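You operate a simulated robot arm through the tools that you are given. There is no shell and no other tool. Be economical: measure what you need, move in short steps, check, and stop when the job is done.

Carry out the task below with a simulated robot arm. There is one attempt and no reset: what you move stays moved.

JOB
Finish cleaning the hob and refit the long and small pan supports.
Fine: the hob is cold and stays off; wipe off the grease between the medium rings and the milk by the small ring with the green sponge, put it back; feet on the dimples. What is to be rubbed or washed off counts as gone when no trace of it is left.

Only the result counts: the job must be done as asked and must still hold three seconds after the hand-in. Knocking over, shifting, dropping, spilling or breaking anything else fails it.

ROBOT AND FRAMES
A 6-joint arm with a two-finger parallel gripper on a trunk, on a base that drives. Base frame: it is fixed to the floor where the robot stands at the start and does not move with it; the origin is under the middle of the robot, x ahead of it, y to its left, z up. Readings come in mm, degrees, newtons and seconds.
With the tool pointing down near the work surface it reaches from about 300 to 700 mm from the robot's upright axis, wherever it stands. Its first joint turns from -166.0 to 166.0 degrees. Places, roughly: grease between the medium rings [800, 300, 900]; long pan support [500, -1250, 1000]; milk spill by the small ring [500, 200, 900]; seat of the long pan support [800, 300, 900]; seat of the small pan support [600, 200, 900]; small pan support (18x21x5 cm) [500, 700, 900]. Payload 4.1 kg.
The TCP is the grasp point between the finger pads, 23 mm short of the fingertips. In the tool frame z runs along the fingers and y along their closing line. The gripper opens to 94 mm. The fingers are 38 mm wide and 10 mm thick; the gripper's body (54 by 96 mm) begins 39 mm behind the TCP.
Orientation is that of the tool frame in the base frame, as a unit quaternion [x, y, z, w]. With the fingers straight down and closing along the base's y, the tool's x points along the base's -x, its y along +y and its z along -z.

CONTROLS
- The arm moves only by the tool nudge_tool. Its argument "plan" is a list of rows, each a list of 7 numbers: the shift along the base's x, y, z in units of 50 mm (1.0 is 50 mm), then the turn, a rotation vector about the base's x, y, z in units of 8 degrees (1.0 is 8 degrees), then the gripper command, from -1 (fully open) to 1 (shut), values between in proportion. In form: [[dx, dy, dz, ax, ay, az, hand], ...]. A call has 1 to 8 rows; each row shifts and turns the commanded pose from where the row before left it. A call with a number of a shift or a turn outside -1 to 1 is refused whole. Each row takes 0.2 s and may step no farther than 50 mm and 8.6 degrees from the row before; otherwise, or with a gripper value out of range, the whole call is refused. Where a pose cannot be reached the arm comes as near as it can. A force on the tool above 40 N (or 10 N above the force at the start of the call, whichever is more), or a blocked arm, ends the call early, and 0.2 s more pass. Each finger travels about 45 mm/s and halts on what it meets, pressing with about 20 N; the grip force reading is that of the motor and also rises with nothing between the fingers. The clock runs only during rows and for 0.2 s after the last one: add rows that do not move to give the fingers time. The reply holds the time, the measured pose of the TCP, the force on the tool along the base axes, the opening and the grip force, in the units named above and with some noise, with the torque about the TCP (base axes, N m) and any sound that the robot's microphone picked up.
- Cameras (640 x 400 px; columns grow to the right, rows downward): "scene" is now at [21.5, 173.6, 1508.5]; the picture's right is [0.08, -1.00, 0.00], its down [-0.72, -0.06, -0.69] and it looks along [0.69, 0.05, -0.72] (base axes); focal length 269 px, centre (320, 200). "wrist" rides on the gripper at [86, 16, -74] in the tool frame; the picture's right is [-0.18, 0.98, 0.00], its down [-0.58, -0.11, -0.81] and it looks along [-0.79, -0.15, 0.59] (tool axes); focal length 243 px, centre (320, 200). There is no depth. A picture from a camera that has moved, and an enlarged one, comes with that camera's place and axes in the base frame and with its lens.
- grab_frame(camera): a new picture of that camera. It takes no simulated time.
- slide_trunk(by): slides the trunk up (or, below 0, down) by that many mm; the arm and the scene camera ride with it, the base frame stays. It gives what a move gives, with no picture.
- base_move(legs): drives the robot by 1 to 6 legs, each [ahead, turn to the left] in mm and degrees, along the robot's own axes; the way and the turn of a leg run together, so that a leg with both is an arc; at most 1500 mm and 180 degrees a leg. The arm and the cameras ride along, it lands a little off, and it stops where it bumps. It gives what a move gives.
- aim_head(pan, tilt): turns the head with the scene camera to pan (to the left, within 155 degrees either way) and tilt (down, from -29 to 69), counted from straight ahead of the robot. It gives what a move gives.
- close_up(camera, box): a new picture of the part [left, top, right, bottom] of that camera's present view, enlarged. It takes no simulated time.
- job_done(): hands the job in; it is judged then, once.

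Work in short steps. Places have to be worked out from the pictures, the camera data and where the tool is seen: move nearer, look again, correct. Check each grasp and each placing, and mend what went wrong. You have 120 turns and 90 pictures in all, those below and enlarged ones among them. Open the gripper and draw the arm clear of the work before you hand the job in, unless the task says otherwise; then end with one line.

The tools are called after ">>>" as name(argument=value, ...) on one line, values as JSON. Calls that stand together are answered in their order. nudge_tool: Moves the arm, as the interface text tells. Its arguments: {"type":"object","properties":{"plan":{"type":"array","items":{"type":"array","items":{"type":"number"}}}},"required":["plan"]} The other tools are called the same way: slide_trunk (by) slides the trunk up or down; base_move (legs) drives the base; aim_head (pan, tilt) turns the head that bears the scene camera; grab_frame (camera) takes a picture; close_up (camera, box) takes an enlarged picture of a part of a camera's view; job_done () hands the job in.

At the start:

```text
clock: 0.0
position: [335.4, 267.4, 1140.0]
tcp_rot: [-0.001, 1.0, 0.0, 0.0]
contact_force: [-0.9, 0.3, -0.6]
moment: [-0.04, 0.03, 0.02]
grip_width: 94.0
gripper_force: 0.1
trunk travel left (down, up): [-475.0, 115.0]
robot x, y, heading: [0.4, -3.7, -0.0]
head pan, tilt: [4.4, 46.2]
```

scene: 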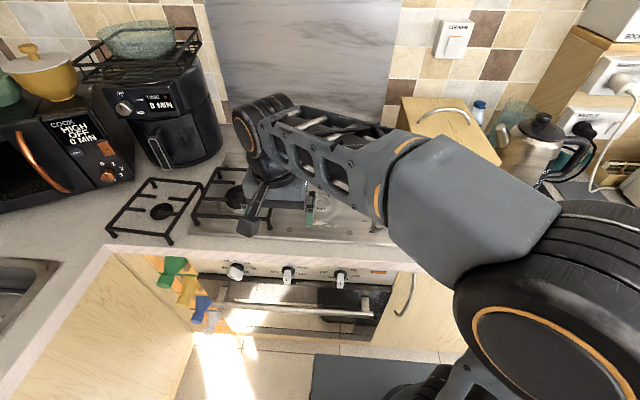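
wrist: 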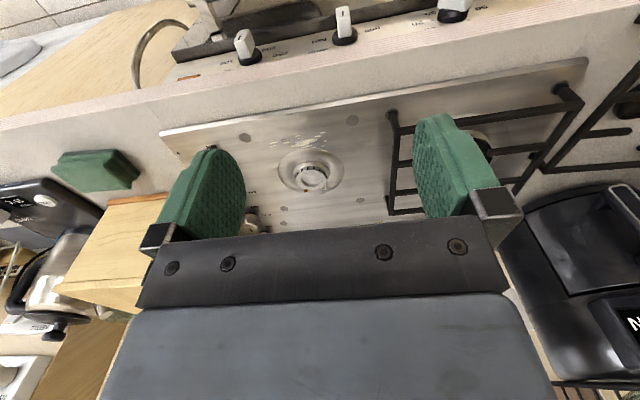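

I'll look around first: the hob close-up, the right side, where the long pan support lies, and the wrist view.

>>> close_up(camera="scene", box=[80, 140, 400, 340])

>>> close_up(camera="wrist", box=[0, 50, 640, 250])

>>> aim_head(pan=-65, tilt=35)

>>> grab_frame(camera="scene")

```text
2.00 times, centred on (240, 240) of scene
camera zoom: at [21.5, 173.6, 1508.5], right [0.08, -1.0, 0.0], down [-0.72, -0.06, -0.69], along [0.69, 0.05, -0.72], focal length 538 px, centre (480, 120)
```

zoom: 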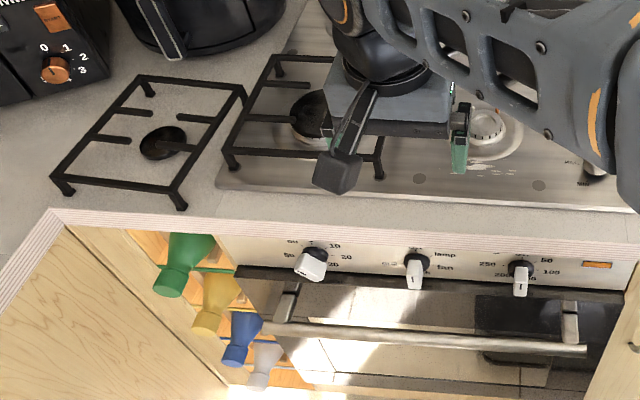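

```text
1.00 times, centred on (320, 150) of wrist (not enlarged: the box is as wide or as high as the picture)
camera zoom: at [250.9, 282.4, 1214.5], right [0.18, 0.98, 0.0], down [0.58, -0.11, 0.81], along [0.79, -0.15, -0.59], focal length 243 px, centre (320, 250)
```

zoom: 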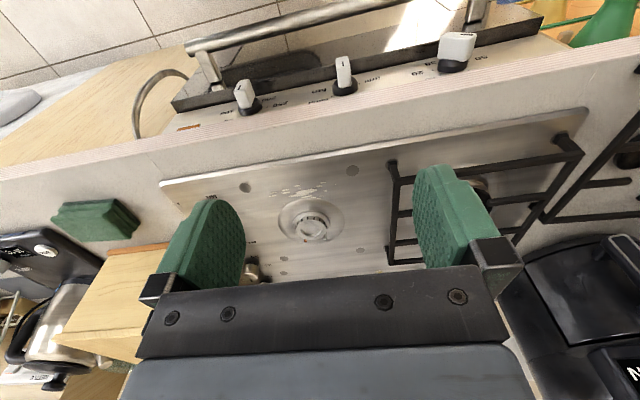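

```text
clock: 1.4
position: [336.9, 267.9, 1141.2]
tcp_rot: [0.0, 1.0, 0.0, 0.001]
contact_force: [0.8, -0.4, 0.0]
moment: [-0.03, -0.01, 0.02]
grip_width: 93.9
gripper_force: 0.1
trunk travel left (down, up): [-475.0, 115.0]
robot x, y, heading: [-4.4, 1.3, -0.2]
head pan, tilt: [-65.0, 35.0]
```

```text
85 pictures are left
camera scene: at [-21.4, 87.7, 1525.0], right [-0.91, -0.42, 0.0], down [-0.24, 0.52, -0.82], along [0.35, -0.74, -0.57], focal length 269 px, centre (320, 200)
```

scene: 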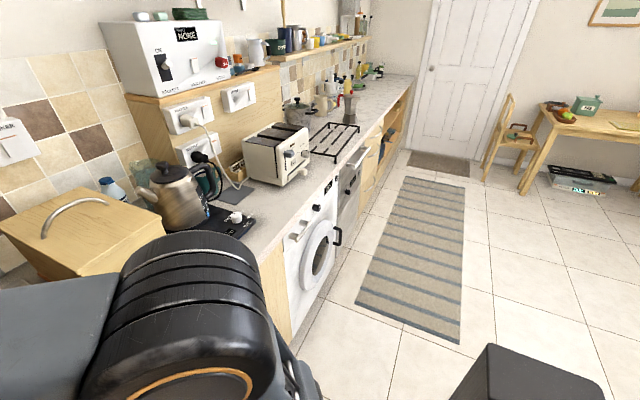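

The long support lies on the right counter beyond the toaster. I zoom on it.

>>> close_up(camera="scene", box=[230, 70, 430, 195])

>>> aim_head(pan=35, tilt=45)

>>> grab_frame(camera="scene")

```text
3.20 times, centred on (330, 132) of scene
camera zoom: at [-21.4, 87.7, 1525.0], right [-0.91, -0.42, 0.0], down [-0.24, 0.52, -0.82], along [0.35, -0.74, -0.57], focal length 861 px, centre (288, 416)
```

zoom: 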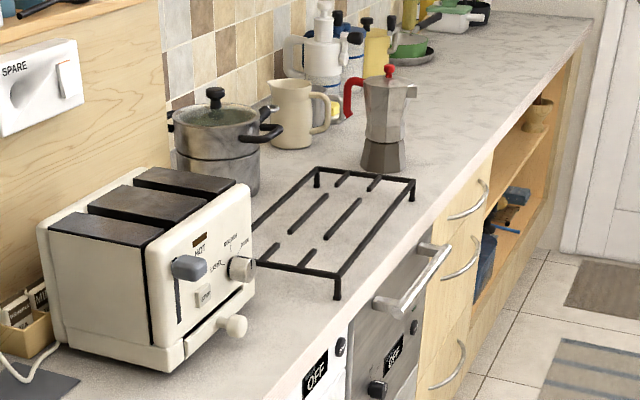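

```text
clock: 3.2
position: [335.8, 268.2, 1138.6]
tcp_rot: [0.0, 1.0, 0.001, 0.0]
contact_force: [-0.1, 1.2, -0.5]
moment: [0.02, 0.02, 0.03]
grip_width: 94.1
gripper_force: 0.1
trunk travel left (down, up): [-475.0, 115.0]
robot x, y, heading: [-0.8, -1.3, -0.0]
head pan, tilt: [35.0, 45.0]
```

```text
83 pictures are left
camera scene: at [8.0, 214.1, 1510.2], right [0.57, -0.82, 0.0], down [-0.58, -0.41, -0.71], along [0.58, 0.41, -0.71], focal length 269 px, centre (320, 200)
```

scene: 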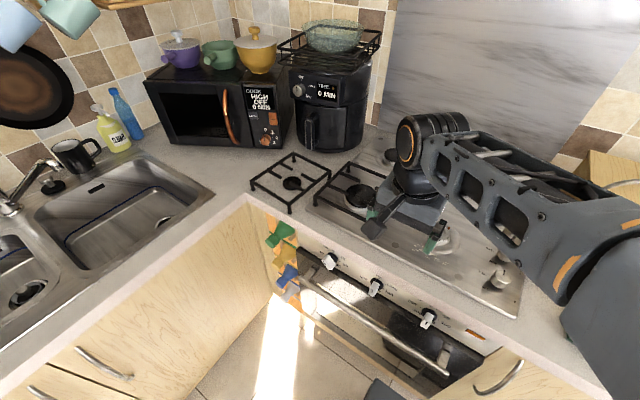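

I swing the arm to the right at this height to uncover the hob for the head camera.

>>> nudge_tool(plan=[[0, -1, 0.2, 0, 0, 0, -1], [0, -1, 0.2, 0, 0, 0, -1], [0, -1, 0.2, 0, 0, 0, -1], [0, -1, 0.2, 0, 0, 0, -1], [0, -1, 0.2, 0, 0, 0, -1], [0, -1, 0.2, 0, 0, 0, -1], [0, -1, 0.2, 0, 0, 0, -1], [0, -1, 0.2, 0, 0, 0, -1]])

>>> aim_head(pan=5, tilt=45)

>>> grab_frame(camera="scene")

>>> grab_frame(camera="wrist")

```text
refused: row 1 steps farther than a row can; nothing moved
```

```text
clock: 4.1
position: [335.6, 267.8, 1140.8]
tcp_rot: [0.0, 1.0, 0.0, 0.0]
contact_force: [0.7, -0.8, 0.1]
moment: [-0.03, -0.01, -0.02]
grip_width: 94.2
gripper_force: 0.2
trunk travel left (down, up): [-475.0, 115.0]
robot x, y, heading: [3.0, -5.1, 0.1]
head pan, tilt: [5.0, 45.0]
```

```text
82 pictures are left
camera scene: at [22.4, 174.6, 1510.2], right [0.09, -1.0, 0.0], down [-0.7, -0.06, -0.71], along [0.7, 0.06, -0.71], focal length 269 px, centre (320, 200)
```

scene: 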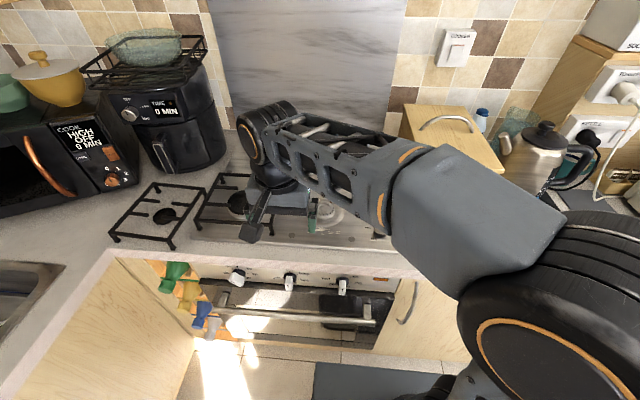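

```text
81 pictures are left
camera wrist: at [250.9, 282.4, 1214.5], right [0.18, 0.98, 0.0], down [0.58, -0.11, 0.81], along [0.79, -0.15, -0.59], focal length 243 px, centre (320, 200)
```

wrist: 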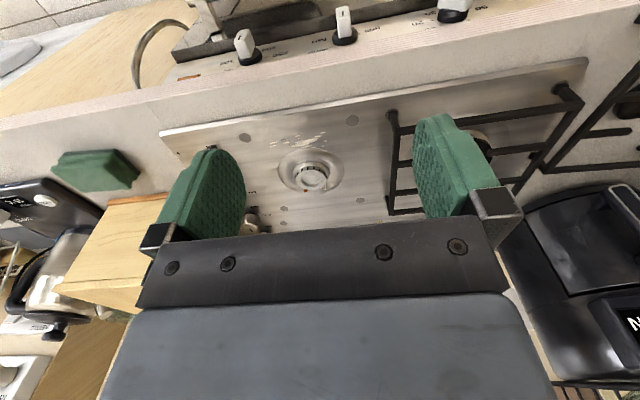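

Each row must stay within 50 mm in total; I move right with smaller rows.

>>> nudge_tool(plan=[[0, -0.98, 0, 0, 0, 0, -1], [0, -0.98, 0, 0, 0, 0, -1], [0, -0.98, 0, 0, 0, 0, -1], [0, -0.98, 0, 0, 0, 0, -1], [0, -0.98, 0, 0, 0, 0, -1], [0, -0.98, 0, 0, 0, 0, -1], [0, -0.98, 0, 0, 0, 0, -1], [0, -0.98, 0, 0, 0, 0, -1]])

>>> grab_frame(camera="scene")

>>> grab_frame(camera="wrist")

```text
clock: 5.9
position: [336.2, -126.2, 1140.3]
tcp_rot: [0.0, 1.0, 0.0, 0.0]
contact_force: [0.9, 0.3, 0.7]
moment: [0.03, 0.01, 0.03]
grip_width: 94.1
gripper_force: 0.0
trunk travel left (down, up): [-475.0, 115.0]
robot x, y, heading: [1.1, 3.2, 0.0]
head pan, tilt: [5.0, 45.0]
```

```text
80 pictures are left
camera scene: at [22.5, 174.1, 1510.2], right [0.09, -1.0, 0.0], down [-0.7, -0.06, -0.71], along [0.7, 0.06, -0.71], focal length 269 px, centre (320, 200)
```

scene: 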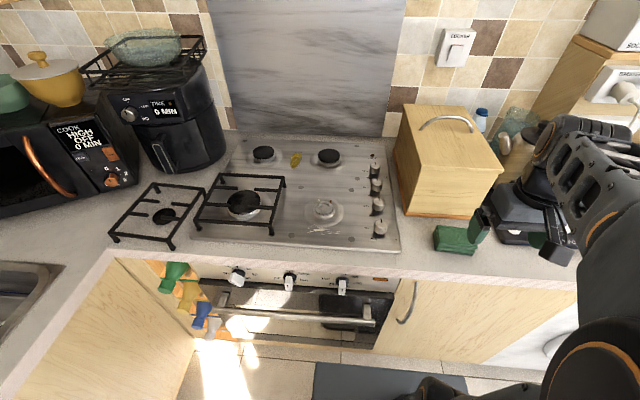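

```text
79 pictures are left
camera wrist: at [251.1, -111.0, 1214.0], right [0.18, 0.98, 0.0], down [0.58, -0.11, 0.81], along [0.79, -0.15, -0.59], focal length 243 px, centre (320, 200)
```

wrist: 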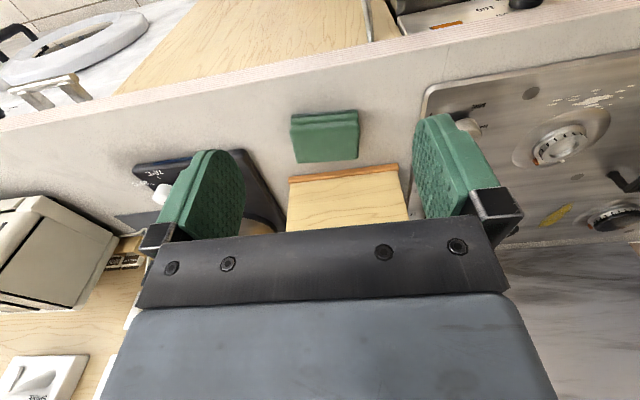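

Clear view now. Zooming into the hob, the small support and the sponge.

>>> close_up(camera="scene", box=[200, 130, 400, 255])

>>> close_up(camera="scene", box=[100, 160, 300, 285])

>>> close_up(camera="wrist", box=[260, 80, 420, 180])

```text
3.20 times, centred on (300, 192) of scene
camera zoom: at [22.5, 174.1, 1510.2], right [0.09, -1.0, 0.0], down [-0.7, -0.06, -0.71], along [0.7, 0.06, -0.71], focal length 861 px, centre (384, 224)
```

zoom: 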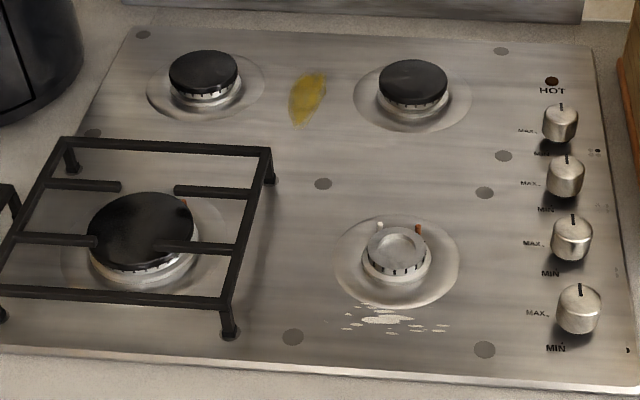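

```text
3.20 times, centred on (200, 222) of scene
camera zoom: at [22.5, 174.1, 1510.2], right [0.09, -1.0, 0.0], down [-0.7, -0.06, -0.71], along [0.7, 0.06, -0.71], focal length 861 px, centre (704, 128)
```

zoom: 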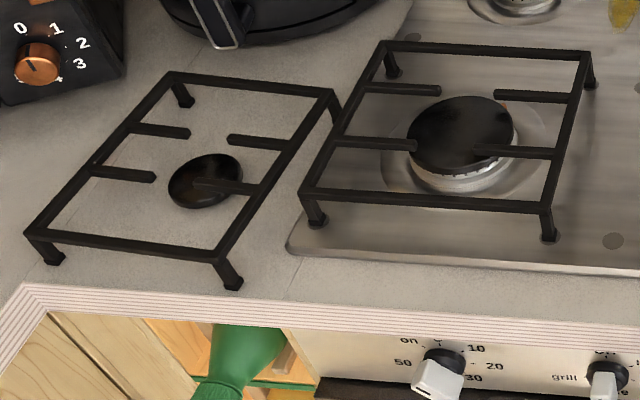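

```text
4.00 times, centred on (340, 130) of wrist
camera zoom: at [251.1, -111.0, 1214.0], right [0.18, 0.98, 0.0], down [0.58, -0.11, 0.81], along [0.79, -0.15, -0.59], focal length 970 px, centre (240, 480)
```

zoom: 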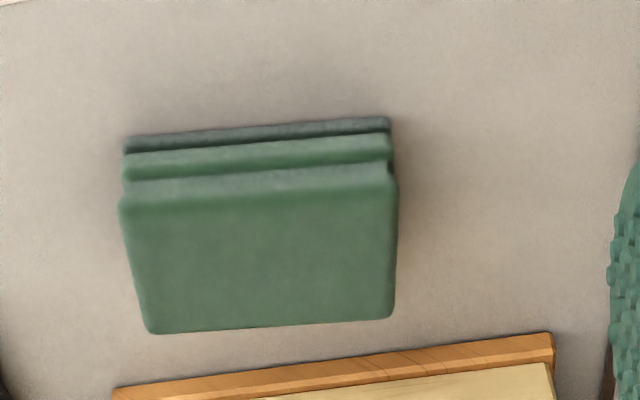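

The burners, the dimples, the grease (~(820,334)), the milk (~(507,210)) and the sponge (~(492,-145)) are located. Now I look down to see how far the base can drive ahead.

>>> aim_head(pan=0, tilt=69)

>>> grab_frame(camera="scene")

```text
clock: 6.8
position: [337.2, -124.2, 1138.7]
tcp_rot: [0.0, 1.0, 0.0, 0.0]
contact_force: [-0.3, 1.3, 0.3]
moment: [0.02, 0.02, -0.01]
grip_width: 94.0
gripper_force: 0.1
trunk travel left (down, up): [-475.0, 115.0]
robot x, y, heading: [2.2, -3.5, 0.0]
head pan, tilt: [0.0, 68.8]
```

```text
75 pictures are left
camera scene: at [-2.7, 167.3, 1481.4], right [0.0, -1.0, 0.0], down [-0.93, 0.0, -0.36], along [0.36, 0.0, -0.93], focal length 269 px, centre (320, 200)
```

scene: 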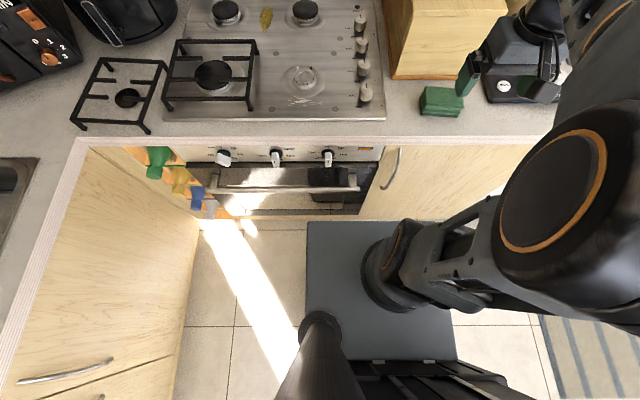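

The base is already near the cabinets, so I do sponge and milk from here. I move above the sponge, turning the tool ~+85° so the fingers close along x.

>>> nudge_tool(plan=[[0.3, -0.05, -0.15, 0, 0, 1, -1], [0.3, -0.05, -0.15, 0, 0, 1, -1], [0.3, -0.05, -0.15, 0, 0, 1, -1], [0.3, -0.05, -0.15, 0, 0, 1, -1], [0.3, -0.05, -0.15, 0, 0, 1, -1], [0.3, -0.05, -0.15, 0, 0, 1, -1], [0.3, -0.05, -0.15, 0, 0, 1, -1], [0.3, -0.05, -0.15, 0, 0, 1, -1]])

>>> nudge_tool(plan=[[0.3, 0, -0.15, 0, 0, 1, -1], [0.3, 0, -0.15, 0, 0, 1, -1], [0.1, 0, -0.15, 0, 0, 0.6, -1]])

>>> grab_frame(camera="wrist")

>>> grab_frame(camera="scene")

```text
clock: 8.6
position: [456.4, -143.6, 1078.7]
tcp_rot: [-0.531, 0.848, 0.0, -0.001]
contact_force: [0.3, 0.7, -0.4]
moment: [-0.03, 0.01, 0.01]
grip_width: 94.0
gripper_force: 0.2
trunk travel left (down, up): [-475.0, 115.0]
robot x, y, heading: [2.7, 1.1, 0.2]
head pan, tilt: [0.0, 68.8]
```

```text
clock: 9.4
position: [492.6, -144.0, 1056.8]
tcp_rot: [-0.675, 0.738, 0.0, 0.0]
contact_force: [-0.2, 0.9, 0.1]
moment: [-0.01, -0.01, -0.01]
grip_width: 93.9
gripper_force: 0.0
trunk travel left (down, up): [-475.0, 115.0]
robot x, y, heading: [1.0, -0.2, 0.2]
head pan, tilt: [0.0, 68.8]
```

```text
74 pictures are left
camera wrist: at [469.6, -230.7, 1131.8], right [-0.96, 0.27, 0.0], down [0.16, 0.57, 0.81], along [0.22, 0.78, -0.59], focal length 243 px, centre (320, 200)
```

wrist: 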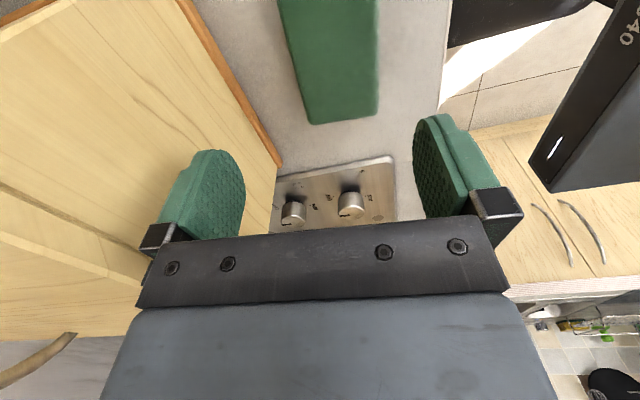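

```text
73 pictures are left
camera scene: at [-2.6, 167.3, 1481.3], right [0.0, -1.0, 0.0], down [-0.93, 0.0, -0.36], along [0.36, 0.0, -0.93], focal length 269 px, centre (320, 200)
```

scene: 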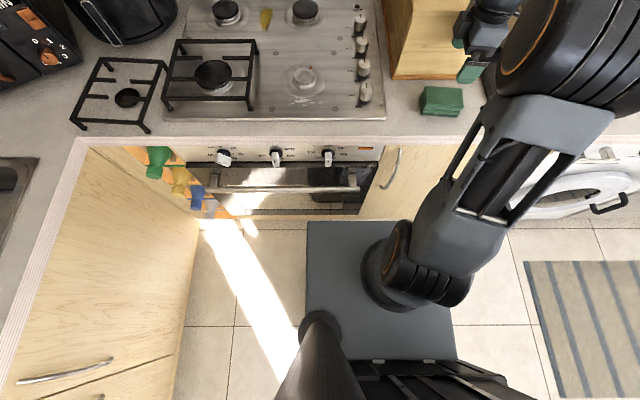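

The sponge lies at about (481,-146), 60 mm wide along x, matching the tool yaw. I shift x by −11 mm and descend with open fingers to z ≈ 937.

>>> nudge_tool(plan=[[-0.22, 0, -0.4, 0, 0, 0, -1], [0, 0, -0.5, 0, 0, 0, -1], [0, 0, -0.5, 0, 0, 0, -1]])

>>> close_up(camera="wrist", box=[140, 0, 540, 250])

>>> close_up(camera="scene", box=[380, 50, 540, 150])

```text
clock: 10.2
position: [481.1, -143.8, 987.0]
tcp_rot: [-0.674, 0.739, 0.0, 0.0]
contact_force: [-0.5, -0.7, -0.4]
moment: [-0.01, 0.01, -0.04]
grip_width: 94.1
gripper_force: 0.1
trunk travel left (down, up): [-475.0, 115.0]
robot x, y, heading: [3.7, -1.4, 0.3]
head pan, tilt: [0.0, 68.8]
```

```text
1.60 times, centred on (340, 125) of wrist
camera zoom: at [458.1, -230.5, 1061.7], right [-0.96, 0.27, 0.0], down [0.16, 0.57, 0.81], along [0.22, 0.78, -0.59], focal length 388 px, centre (288, 320)
```

zoom: 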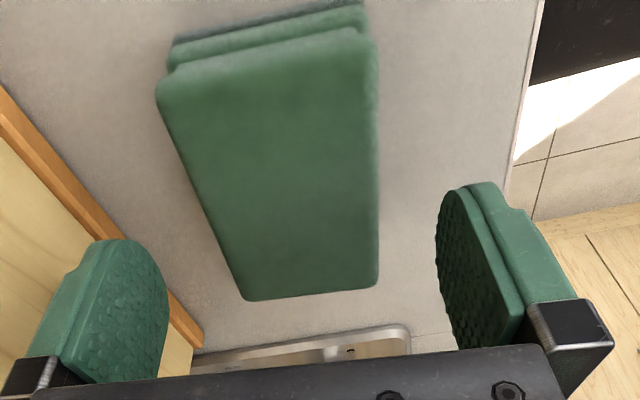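

```text
4.00 times, centred on (460, 100) of scene
camera zoom: at [-2.5, 167.3, 1481.4], right [0.0, -1.0, 0.0], down [-0.93, 0.0, -0.36], along [0.36, 0.0, -0.93], focal length 1076 px, centre (-240, 600)
```

zoom: 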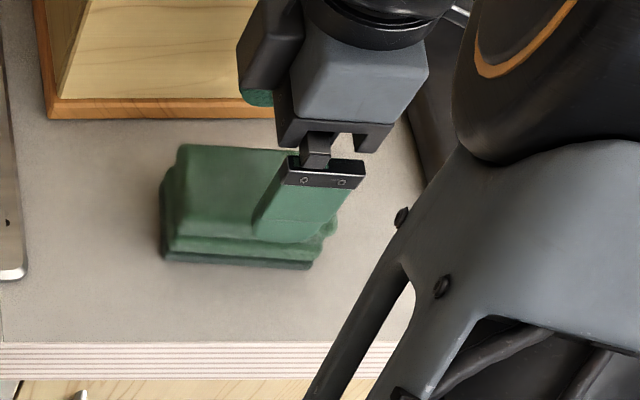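

The sponge centre is about (483,-136). I correct slightly, descend to z 937 and close.

>>> nudge_tool(plan=[[0.04, 0.16, -0.3, 0, 0, 0, -1], [0, 0, -0.35, 0, 0, 0, -1], [0, 0, -0.35, 0, 0, 0, -1], [0, 0, 0, 0, 0, 0, 1], [0, 0, 0, 0, 0, 0, 1], [0, 0, 0, 0, 0, 0, 1]])

>>> nudge_tool(plan=[[0, 0, 0, 0, 0, 0, 1], [0, 0, 0, 0, 0, 0, 1]])

>>> close_up(camera="scene", box=[380, 50, 540, 150])

```text
clock: 11.6
position: [482.1, -136.0, 937.2]
tcp_rot: [-0.674, 0.738, 0.0, 0.001]
contact_force: [-0.3, 0.6, -0.3]
moment: [0.0, -0.01, -0.01]
grip_width: 61.1
gripper_force: 19.8
trunk travel left (down, up): [-475.0, 115.0]
robot x, y, heading: [-3.0, 3.0, 0.0]
head pan, tilt: [0.0, 68.8]
```

```text
clock: 12.2
position: [482.5, -137.3, 937.7]
tcp_rot: [-0.675, 0.738, 0.0, 0.0]
contact_force: [0.2, -0.1, 0.4]
moment: [0.02, 0.02, -0.01]
grip_width: 61.5
gripper_force: 19.5
trunk travel left (down, up): [-475.0, 115.0]
robot x, y, heading: [1.4, 0.6, -0.5]
head pan, tilt: [0.0, 68.8]
```

```text
4.00 times, centred on (460, 100) of scene
camera zoom: at [-2.7, 167.3, 1481.3], right [0.0, -1.0, 0.0], down [-0.93, 0.0, -0.36], along [0.36, 0.0, -0.93], focal length 1076 px, centre (-240, 600)
```

zoom: 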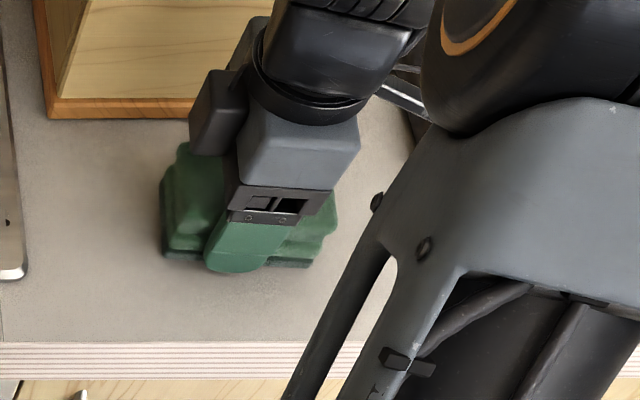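

Good grip (61 mm; sponge home TCP (482.3,-136.7,937.5), yaw 84.9°). I lift, square the yaw, and carry it over the milk.

>>> nudge_tool(plan=[[0, 0, 0.7, 0, 0, 0, 1], [0, 0, 0.7, 0, 0, 0, 1], [0.1, 0.9, 0, 0, 0, 0.1, 1], [0.1, 0.9, 0, 0, 0, 0.1, 1], [0.1, 0.9, 0, 0, 0, 0.1, 1], [0.1, 0.9, 0, 0, 0, 0.1, 1], [0.1, 0.9, 0, 0, 0, 0.1, 1], [0.05, 0.9, 0, 0, 0, 0.14, 1]])

>>> nudge_tool(plan=[[0, 0.54, 0, 0, 0, 0, 1], [0, 0, -0.5, 0, 0, 0, 1], [0, 0, -0.4, 0, 0, 0, 1]])

>>> grab_frame(camera="scene")

>>> grab_frame(camera="wrist")

```text
clock: 14.0
position: [510.1, 133.8, 1007.2]
tcp_rot: [-0.706, 0.708, 0.0, 0.0]
contact_force: [0.5, 0.4, -0.8]
moment: [0.01, 0.01, -0.01]
grip_width: 61.6
gripper_force: 20.3
trunk travel left (down, up): [-475.0, 115.0]
robot x, y, heading: [-0.6, -2.8, 0.0]
head pan, tilt: [0.0, 68.8]
```

```text
clock: 14.8
position: [510.1, 162.0, 962.4]
tcp_rot: [-0.707, 0.707, 0.0, 0.0]
contact_force: [-0.3, 0.6, -0.7]
moment: [0.01, -0.02, 0.02]
grip_width: 61.2
gripper_force: 20.2
trunk travel left (down, up): [-475.0, 115.0]
robot x, y, heading: [2.7, -0.6, 0.1]
head pan, tilt: [0.0, 68.8]
```

```text
69 pictures are left
camera scene: at [-2.5, 167.3, 1481.3], right [0.0, -1.0, 0.0], down [-0.93, 0.0, -0.36], along [0.36, 0.0, -0.93], focal length 269 px, centre (320, 200)
```

scene: 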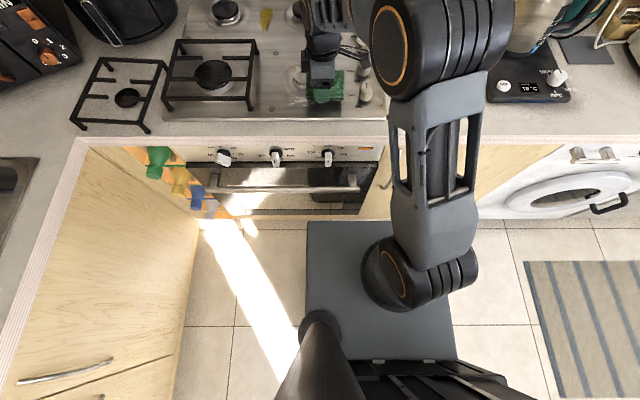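

```text
68 pictures are left
camera wrist: at [494.8, 73.0, 1036.7], right [-0.98, 0.19, 0.0], down [0.11, 0.58, 0.81], along [0.15, 0.79, -0.59], focal length 243 px, centre (320, 200)
```

wrist: 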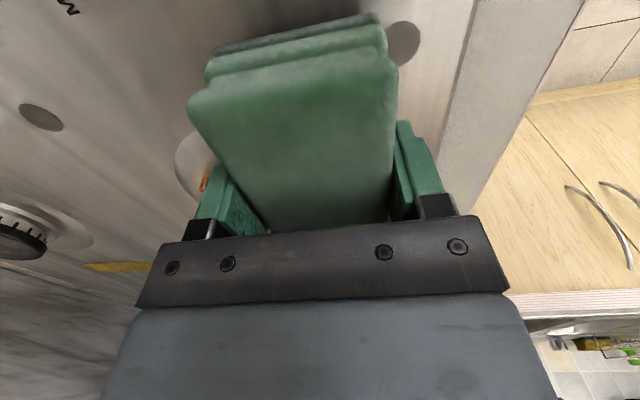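

I descend gently to find contact with the hob.

>>> nudge_tool(plan=[[0, 0, -0.2, 0, 0, 0, 1], [0, 0, -0.12, 0, 0, 0, 1]])

>>> nudge_tool(plan=[[0, 0, -0.06, 0, 0, 0, 1]])

>>> nudge_tool(plan=[[0, 0, -0.06, 0, 0, 0, 1]])

```text
clock: 15.4
position: [509.8, 161.6, 949.1]
tcp_rot: [-0.706, 0.708, -0.001, 0.001]
contact_force: [-1.7, -2.9, 19.6]
moment: [0.6, -0.68, -0.07]
grip_width: 61.8
gripper_force: 19.7
trunk travel left (down, up): [-475.0, 115.0]
robot x, y, heading: [2.4, -1.7, -0.3]
head pan, tilt: [0.0, 68.8]
```

```text
clock: 15.8
position: [509.1, 160.0, 946.0]
tcp_rot: [-0.707, 0.708, -0.001, 0.003]
contact_force: [3.5, -2.6, 26.8]
moment: [-0.05, -0.19, -0.2]
grip_width: 62.0
gripper_force: 20.0
trunk travel left (down, up): [-475.0, 115.0]
robot x, y, heading: [1.5, -1.0, -0.0]
head pan, tilt: [0.0, 68.8]
```

```text
clock: 16.2
position: [508.3, 159.8, 942.2]
tcp_rot: [-0.706, 0.708, -0.001, 0.002]
contact_force: [3.0, -1.7, 27.9]
moment: [-0.15, -0.21, 0.01]
grip_width: 61.6
gripper_force: 20.6
trunk travel left (down, up): [-475.0, 115.0]
robot x, y, heading: [-4.7, -3.0, -0.1]
head pan, tilt: [0.0, 68.8]
```

Firm contact (~28 N, the sponge starts to slip in the grip), so I press no further. I wipe along y and back over the milk.

>>> nudge_tool(plan=[[0, 0.3, 0.02, 0, 0, 0, 1], [0, 0.4, 0, 0, 0, 0, 1], [0, 0.4, 0, 0, 0, 0, 1], [0, 0.4, 0, 0, 0, 0, 1], [0, 0.4, 0, 0, 0, 0, 1]])

>>> nudge_tool(plan=[[0.1, -0.3, 0, 0, 0, 0, 1], [0, -0.4, 0, 0, 0, 0, 1], [0, -0.4, 0, 0, 0, 0, 1], [0, -0.4, 0, 0, 0, 0, 1], [0, -0.4, 0, 0, 0, 0, 1]])

>>> nudge_tool(plan=[[-0.3, 0.3, 0, 0, 0, 0, 1], [0, 0.4, 0, 0, 0, 0, 1], [0, 0.4, 0, 0, 0, 0, 1], [0, 0.4, 0, 0, 0, 0, 1], [0, 0.4, 0, 0, 0, 0, 1]])

>>> grab_frame(camera="scene")

```text
clock: 16.6
position: [509.4, 164.5, 940.8]
tcp_rot: [-0.702, 0.712, 0.0, -0.004]
contact_force: [-6.9, -13.4, 11.9]
moment: [0.21, -0.33, -0.36]
grip_width: 61.3
gripper_force: 19.5
trunk travel left (down, up): [-475.0, 115.0]
robot x, y, heading: [1.4, -0.4, -0.4]
head pan, tilt: [0.0, 68.8]
stopped in row 2: the force on the tool passed its limit at 47 N (the readings are from after the stop); the commanded pose is now the measured one
```

```text
clock: 17.6
position: [515.5, 103.1, 942.0]
tcp_rot: [-0.704, 0.71, 0.0, -0.002]
contact_force: [0.2, 14.0, 3.8]
moment: [-0.18, -0.06, -0.28]
grip_width: 61.8
gripper_force: 20.4
trunk travel left (down, up): [-475.0, 115.0]
robot x, y, heading: [-0.5, -1.4, 0.2]
head pan, tilt: [0.0, 68.8]
stopped in row 4: the force on the tool passed its limit at 98 N (the readings are from after the stop); the commanded pose is now the measured one
```

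```text
clock: 18.8
position: [499.2, 173.8, 942.2]
tcp_rot: [-0.697, 0.717, -0.002, -0.009]
contact_force: [-6.9, -19.7, 10.2]
moment: [-0.04, -0.41, -0.72]
grip_width: 61.4
gripper_force: 20.1
trunk travel left (down, up): [-475.0, 115.0]
robot x, y, heading: [0.6, 2.2, -0.8]
head pan, tilt: [0.0, 68.8]
stopped in row 5: the force on the tool passed its limit at 55 N (the readings are from after the stop); the commanded pose is now the measured one
```

```text
67 pictures are left
camera scene: at [-3.5, 165.2, 1481.8], right [-0.01, -1.0, 0.0], down [-0.93, 0.01, -0.36], along [0.36, 0.0, -0.93], focal length 269 px, centre (320, 200)
```

scene: 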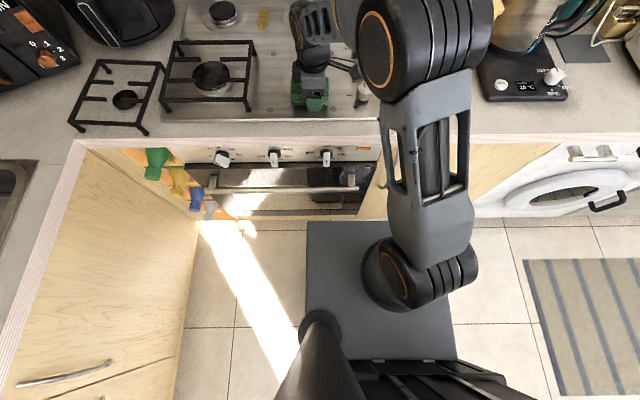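

The sweep in −y ran too far and met something by the knob; I must chain less. I lift and inspect.

>>> nudge_tool(plan=[[0, 0, 0.5, 0, 0, 0, 1], [0, 0, 0.9, 0, 0, 0, 1], [-0.6, 0, 0.7, 0, 0, 0, 1], [-0.6, 0, 0.7, 0, 0, 0, 1]])

>>> aim_head(pan=5, tilt=45)

>>> close_up(camera="scene", box=[200, 130, 400, 255])

>>> grab_frame(camera="wrist")

```text
clock: 19.2
position: [499.0, 174.8, 956.1]
tcp_rot: [-0.697, 0.717, 0.001, -0.017]
contact_force: [-1.9, -6.7, 2.8]
moment: [-0.08, -0.08, -0.26]
grip_width: 61.3
gripper_force: 20.0
trunk travel left (down, up): [-475.0, 115.0]
robot x, y, heading: [0.9, 1.6, -0.6]
head pan, tilt: [0.0, 68.8]
stopped in row 2: the force on the tool passed its limit at 51 N (the readings are from after the stop); the commanded pose is now the measured one
```

```text
clock: 20.1
position: [498.5, 175.1, 955.7]
tcp_rot: [-0.697, 0.717, 0.002, -0.015]
contact_force: [-3.1, -8.2, 0.0]
moment: [-0.21, 0.02, -0.22]
grip_width: 61.6
gripper_force: 20.4
trunk travel left (down, up): [-475.0, 115.0]
robot x, y, heading: [0.4, -2.5, -0.2]
head pan, tilt: [5.0, 45.0]
```

```text
3.20 times, centred on (300, 192) of scene
camera zoom: at [23.7, 173.2, 1510.2], right [0.08, -1.0, 0.0], down [-0.71, -0.05, -0.71], along [0.7, 0.06, -0.71], focal length 861 px, centre (384, 224)
```

zoom: 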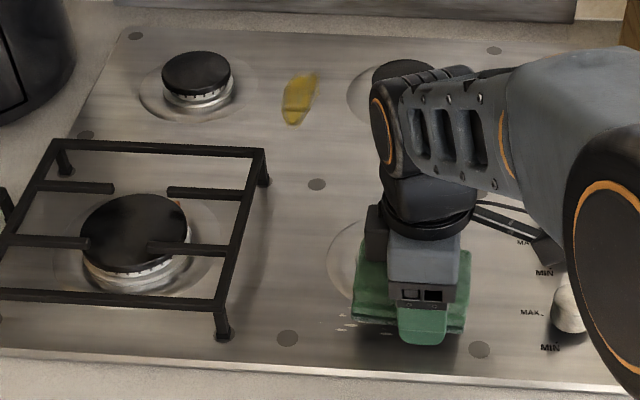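

```text
65 pictures are left
camera wrist: at [483.1, 88.7, 1032.2], right [-0.98, 0.21, 0.02], down [0.14, 0.59, 0.79], along [0.16, 0.78, -0.61], focal length 243 px, centre (320, 200)
```

wrist: 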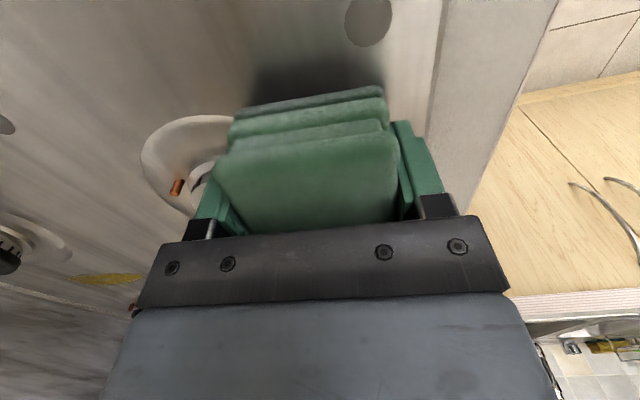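

A side force remains, so I lift gently straight up in small steps.

>>> nudge_tool(plan=[[0, 0, 0.2, 0, 0, 0, 1], [0, 0, 0.2, 0, 0, 0, 1], [0, 0, 0.3, 0, 0, 0, 1]])

>>> close_up(camera="wrist", box=[100, 0, 580, 300])

>>> close_up(camera="scene", box=[280, 150, 400, 225])

```text
clock: 20.9
position: [498.9, 175.6, 991.1]
tcp_rot: [-0.698, 0.716, 0.0, -0.015]
contact_force: [-0.8, 0.3, -0.9]
moment: [0.03, 0.02, 0.01]
grip_width: 61.2
gripper_force: 19.9
trunk travel left (down, up): [-475.0, 115.0]
robot x, y, heading: [-1.6, -1.9, -0.6]
head pan, tilt: [5.0, 45.0]
```

```text
1.33 times, centred on (340, 150) of wrist
camera zoom: at [483.3, 90.0, 1067.2], right [-0.98, 0.21, 0.02], down [0.14, 0.59, 0.79], along [0.16, 0.78, -0.61], focal length 324 px, centre (293, 267)
```

zoom: 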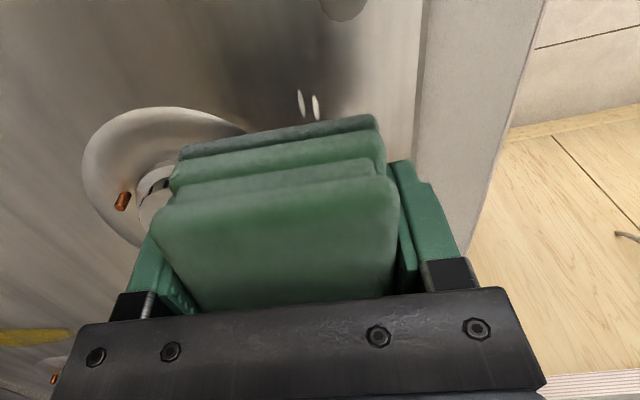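

```text
5.33 times, centred on (340, 188) of scene
camera zoom: at [24.0, 174.2, 1510.2], right [0.08, -1.0, 0.0], down [-0.7, -0.06, -0.71], along [0.7, 0.06, -0.71], focal length 1435 px, centre (213, 267)
```

zoom: 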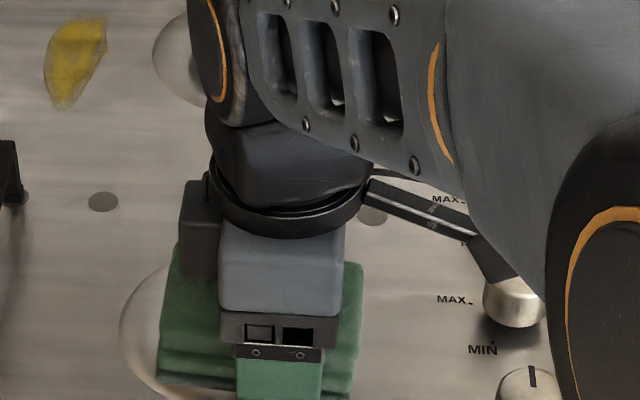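

Most of the milk is gone; specks remain near (490,167) and around y≈250. I level the tool, move to y≈232 and lower with lighter pressure.

>>> nudge_tool(plan=[[0, 0.5, 0, 0.15, -0.15, 0.18, 1], [0, 0.65, 0, 0, 0, 0, 1], [0, 0, -0.5, 0, 0, 0, 1], [0, 0, -0.3, 0, 0, 0, 1]])

>>> nudge_tool(plan=[[0, 0, -0.1, 0, 0, 0, 1]])

```text
clock: 21.9
position: [498.8, 232.6, 955.6]
tcp_rot: [-0.707, 0.707, -0.001, 0.005]
contact_force: [-4.5, -0.8, 34.7]
moment: [-0.69, -1.36, -0.15]
grip_width: 61.2
gripper_force: 20.1
trunk travel left (down, up): [-475.0, 115.0]
robot x, y, heading: [1.2, 1.8, -0.6]
head pan, tilt: [5.0, 45.0]
```

```text
clock: 22.2
position: [497.9, 232.8, 956.2]
tcp_rot: [-0.707, 0.708, -0.002, 0.007]
contact_force: [-15.2, -5.3, 20.2]
moment: [-0.47, -0.52, -0.5]
grip_width: 61.5
gripper_force: 20.1
trunk travel left (down, up): [-475.0, 115.0]
robot x, y, heading: [-1.9, -2.5, -0.5]
head pan, tilt: [5.0, 45.0]
stopped in row 1: the force on the tool passed its limit at 50 N (the readings are from after the stop); the commanded pose is now the measured one
```

Contact came 13 mm higher than before, so the sponge rests on something. I look before moving on.

>>> close_up(camera="scene", box=[240, 160, 400, 260])

>>> grab_frame(camera="wrist")

```text
4.00 times, centred on (320, 210) of scene
camera zoom: at [19.8, 172.7, 1510.3], right [0.08, -1.0, 0.0], down [-0.7, -0.05, -0.71], along [0.71, 0.06, -0.71], focal length 1076 px, centre (320, 160)
```

zoom: 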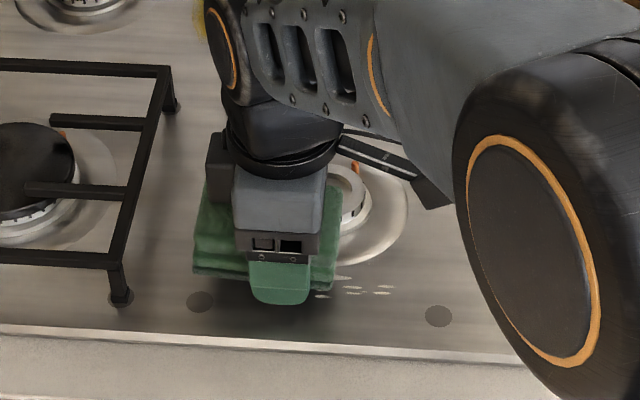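

```text
61 pictures are left
camera wrist: at [482.4, 144.7, 1030.0], right [-0.98, 0.19, -0.01], down [0.1, 0.58, 0.81], along [0.16, 0.8, -0.58], focal length 243 px, centre (320, 200)
```

wrist: 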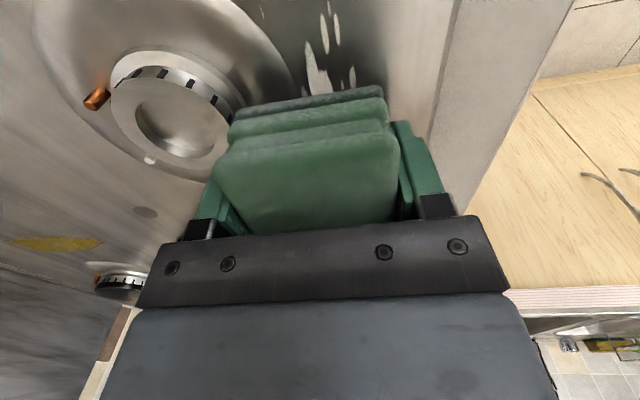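

The sponge's rear edge sits on the burner's trim, so its front never touched. I raise, shift forward-edge-ward to x≈483 and lower onto flat metal.

>>> nudge_tool(plan=[[0, 0, 0.2, 0, 0, 0, 1], [0, 0, 0.2, 0, 0, 0, 1], [-0.3, -0.1, 0, 0, 0, 0, 1], [0, 0, -0.3, 0, 0, 0, 1]])

>>> nudge_tool(plan=[[0, 0, -0.16, 0, 0, 0, 1]])

```text
clock: 23.2
position: [486.7, 229.1, 959.0]
tcp_rot: [-0.706, 0.708, -0.002, 0.005]
contact_force: [0.7, 0.2, -0.9]
moment: [0.01, 0.0, 0.01]
grip_width: 61.3
gripper_force: 19.9
trunk travel left (down, up): [-475.0, 115.0]
robot x, y, heading: [2.9, -3.7, -0.4]
head pan, tilt: [5.0, 45.0]
```

```text
clock: 23.6
position: [486.5, 228.6, 950.5]
tcp_rot: [-0.706, 0.708, -0.001, 0.005]
contact_force: [0.2, 0.6, -0.3]
moment: [0.02, -0.04, 0.01]
grip_width: 61.6
gripper_force: 19.4
trunk travel left (down, up): [-475.0, 115.0]
robot x, y, heading: [0.0, -1.8, -0.4]
head pan, tilt: [5.0, 45.0]
```

Still free at 950; I continue down in small steps.

>>> nudge_tool(plan=[[0, 0, -0.1, 0, 0, 0, 1]])

>>> nudge_tool(plan=[[0, 0, -0.06, 0, 0, 0, 1]])

```text
clock: 24.0
position: [485.5, 229.6, 944.9]
tcp_rot: [-0.706, 0.708, -0.002, 0.005]
contact_force: [-0.4, -0.7, -1.2]
moment: [-0.02, 0.01, -0.01]
grip_width: 61.3
gripper_force: 19.9
trunk travel left (down, up): [-475.0, 115.0]
robot x, y, heading: [0.2, 0.9, -0.4]
head pan, tilt: [5.0, 45.0]
```

```text
clock: 24.4
position: [486.7, 229.8, 941.3]
tcp_rot: [-0.707, 0.708, -0.002, 0.006]
contact_force: [-0.3, 0.1, -0.3]
moment: [-0.03, 0.0, 0.02]
grip_width: 61.3
gripper_force: 19.8
trunk travel left (down, up): [-475.0, 115.0]
robot x, y, heading: [1.4, 1.3, -0.2]
head pan, tilt: [5.0, 45.0]
```

>>> nudge_tool(plan=[[0, 0, -0.08, 0, 0, 0, 1]])

>>> nudge_tool(plan=[[0, 0, -0.06, 0, 0, 0, 1]])

>>> close_up(camera="scene", box=[260, 185, 360, 248])

```text
clock: 24.8
position: [485.5, 228.8, 942.4]
tcp_rot: [0.707, -0.707, 0.003, -0.009]
contact_force: [0.0, 0.1, 23.3]
moment: [-0.42, 0.92, -0.06]
grip_width: 61.5
gripper_force: 20.0
trunk travel left (down, up): [-475.0, 115.0]
robot x, y, heading: [2.3, 1.6, -0.3]
head pan, tilt: [5.0, 45.0]
```

```text
clock: 25.2
position: [485.7, 228.7, 942.7]
tcp_rot: [-0.706, 0.708, -0.005, 0.01]
contact_force: [-8.7, -3.8, 17.1]
moment: [-0.38, 0.84, -0.04]
grip_width: 61.4
gripper_force: 20.9
trunk travel left (down, up): [-475.0, 115.0]
robot x, y, heading: [0.2, 0.3, -0.6]
head pan, tilt: [5.0, 45.0]
stopped in row 1: the force on the tool passed its limit at 45 N (the readings are from after the stop); the commanded pose is now the measured one
```

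```text
6.35 times, centred on (310, 216) of scene
camera zoom: at [21.2, 173.0, 1510.2], right [0.08, -1.0, 0.0], down [-0.7, -0.06, -0.71], along [0.71, 0.06, -0.71], focal length 1709 px, centre (384, 95)
```

zoom: 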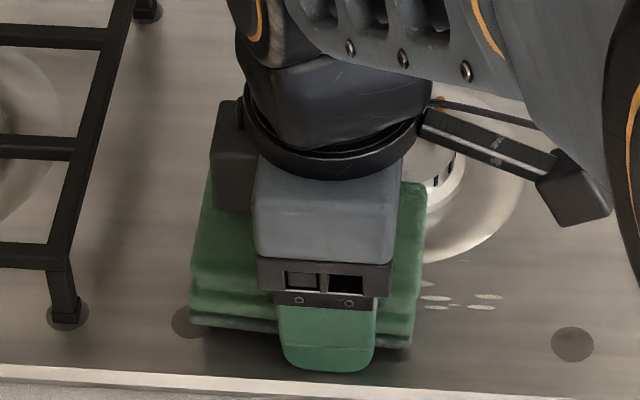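

Contact at z≈942 on flat metal. I ease off 2 mm and sweep slowly toward −y (not past y≈150, knobs).

>>> nudge_tool(plan=[[0, -0.1, 0.04, 0, 0, 0, 1], [0, -0.2, 0, 0, 0, 0, 1], [0, -0.2, 0, 0, 0, 0, 1], [0, -0.2, 0, 0, 0, 0, 1], [0, -0.2, 0, 0, 0, 0, 1], [0, -0.2, 0, 0, 0, 0, 1], [0, -0.2, 0, 0, 0, 0, 1], [0, -0.2, 0, 0, 0, 0, 1]])

>>> close_up(camera="scene", box=[260, 185, 360, 248])

```text
clock: 27.0
position: [486.6, 156.1, 940.5]
tcp_rot: [-0.707, 0.707, -0.003, 0.009]
contact_force: [1.2, 8.7, 11.4]
moment: [0.02, 0.43, -0.38]
grip_width: 61.3
gripper_force: 19.8
trunk travel left (down, up): [-475.0, 115.0]
robot x, y, heading: [2.3, 3.8, -0.3]
head pan, tilt: [5.0, 45.0]
```

```text
6.35 times, centred on (310, 216) of scene
camera zoom: at [23.3, 175.4, 1510.0], right [0.08, -1.0, 0.0], down [-0.7, -0.06, -0.71], along [0.71, 0.06, -0.71], focal length 1709 px, centre (384, 95)
```

zoom: 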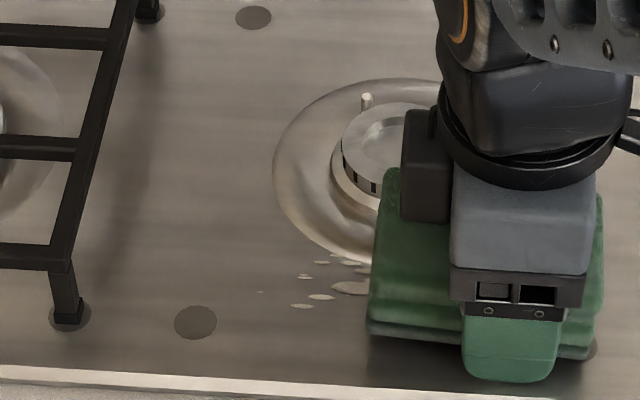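

Steady ~11 N wipe. Specks remain around x 495–516, y 225–270; I sweep back toward +y a little deeper.

>>> nudge_tool(plan=[[0.1, 0.1, -0.02, 0, 0, 0, 1], [0, 0.25, 0, 0, 0, 0, 1], [0, 0.25, 0, 0, 0, 0, 1], [0, 0.25, 0, 0, 0, 0, 1], [0, 0.25, 0, 0, 0, 0, 1], [0, 0.25, 0, 0, 0, 0, 1], [0, 0.25, 0, 0, 0, 0, 1], [0, 0.25, 0, 0, 0, 0, 1]])

>>> close_up(camera="scene", box=[260, 185, 360, 248])

```text
clock: 28.8
position: [491.1, 247.2, 942.4]
tcp_rot: [-0.707, 0.707, -0.002, 0.01]
contact_force: [0.3, -14.6, 13.8]
moment: [-0.6, 0.54, 0.59]
grip_width: 61.4
gripper_force: 19.9
trunk travel left (down, up): [-475.0, 115.0]
robot x, y, heading: [0.2, 2.4, -0.3]
head pan, tilt: [5.0, 45.0]
```

```text
6.35 times, centred on (310, 216) of scene
camera zoom: at [22.9, 171.6, 1510.5], right [0.08, -1.0, 0.0], down [-0.7, -0.05, -0.71], along [0.71, 0.06, -0.71], focal length 1709 px, centre (384, 95)
```

zoom: 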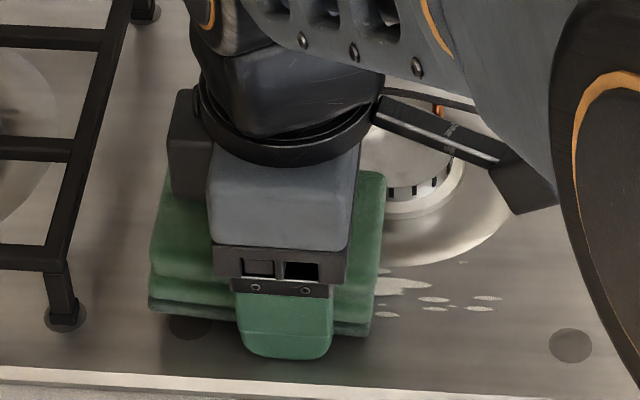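

The sweep passed over specks without lifting them and the torque says contact is only at the sponge's front edge. I lift and check how the sponge sits in the grip.

>>> nudge_tool(plan=[[0, 0, 0.15, 0, 0, 0, 1], [0, 0, 0.3, 0, 0, 0, 1], [0, 0, 0.5, 0, 0, 0, 1], [0, 0, 0.5, 0, 0, 0, 1]])

>>> grab_frame(camera="wrist")

>>> close_up(camera="scene", box=[240, 160, 400, 260])

```text
clock: 29.8
position: [491.9, 247.3, 1013.8]
tcp_rot: [-0.706, 0.708, -0.003, 0.009]
contact_force: [0.5, -0.8, 0.4]
moment: [0.01, 0.02, 0.02]
grip_width: 61.4
gripper_force: 19.8
trunk travel left (down, up): [-475.0, 115.0]
robot x, y, heading: [1.5, -3.2, -0.5]
head pan, tilt: [5.0, 45.0]
```

```text
57 pictures are left
camera wrist: at [475.3, 159.1, 1086.8], right [-0.98, 0.19, -0.01], down [0.1, 0.57, 0.81], along [0.16, 0.8, -0.58], focal length 243 px, centre (320, 200)
```

wrist: 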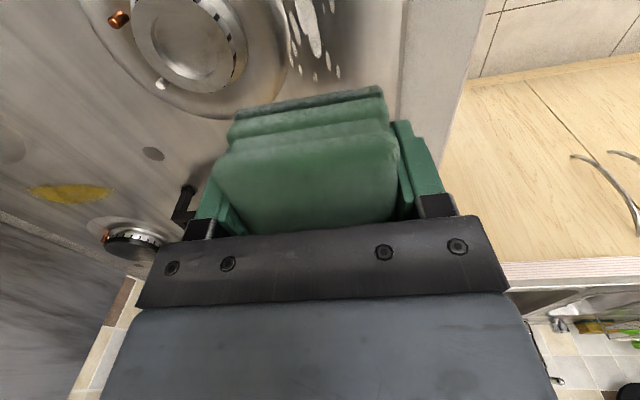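

```text
4.00 times, centred on (320, 210) of scene
camera zoom: at [23.8, 174.1, 1510.1], right [0.08, -1.0, 0.0], down [-0.7, -0.06, -0.71], along [0.7, 0.06, -0.71], focal length 1076 px, centre (320, 160)
```

zoom: 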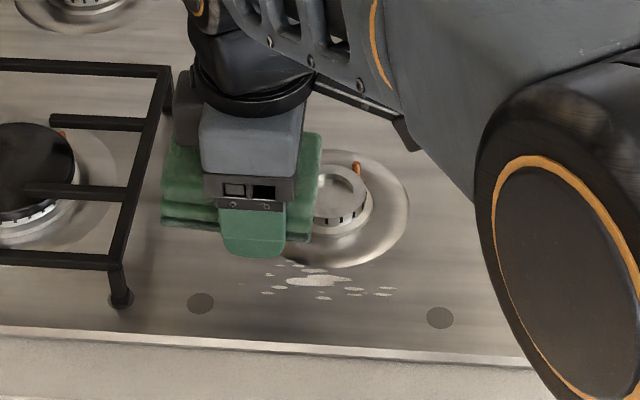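

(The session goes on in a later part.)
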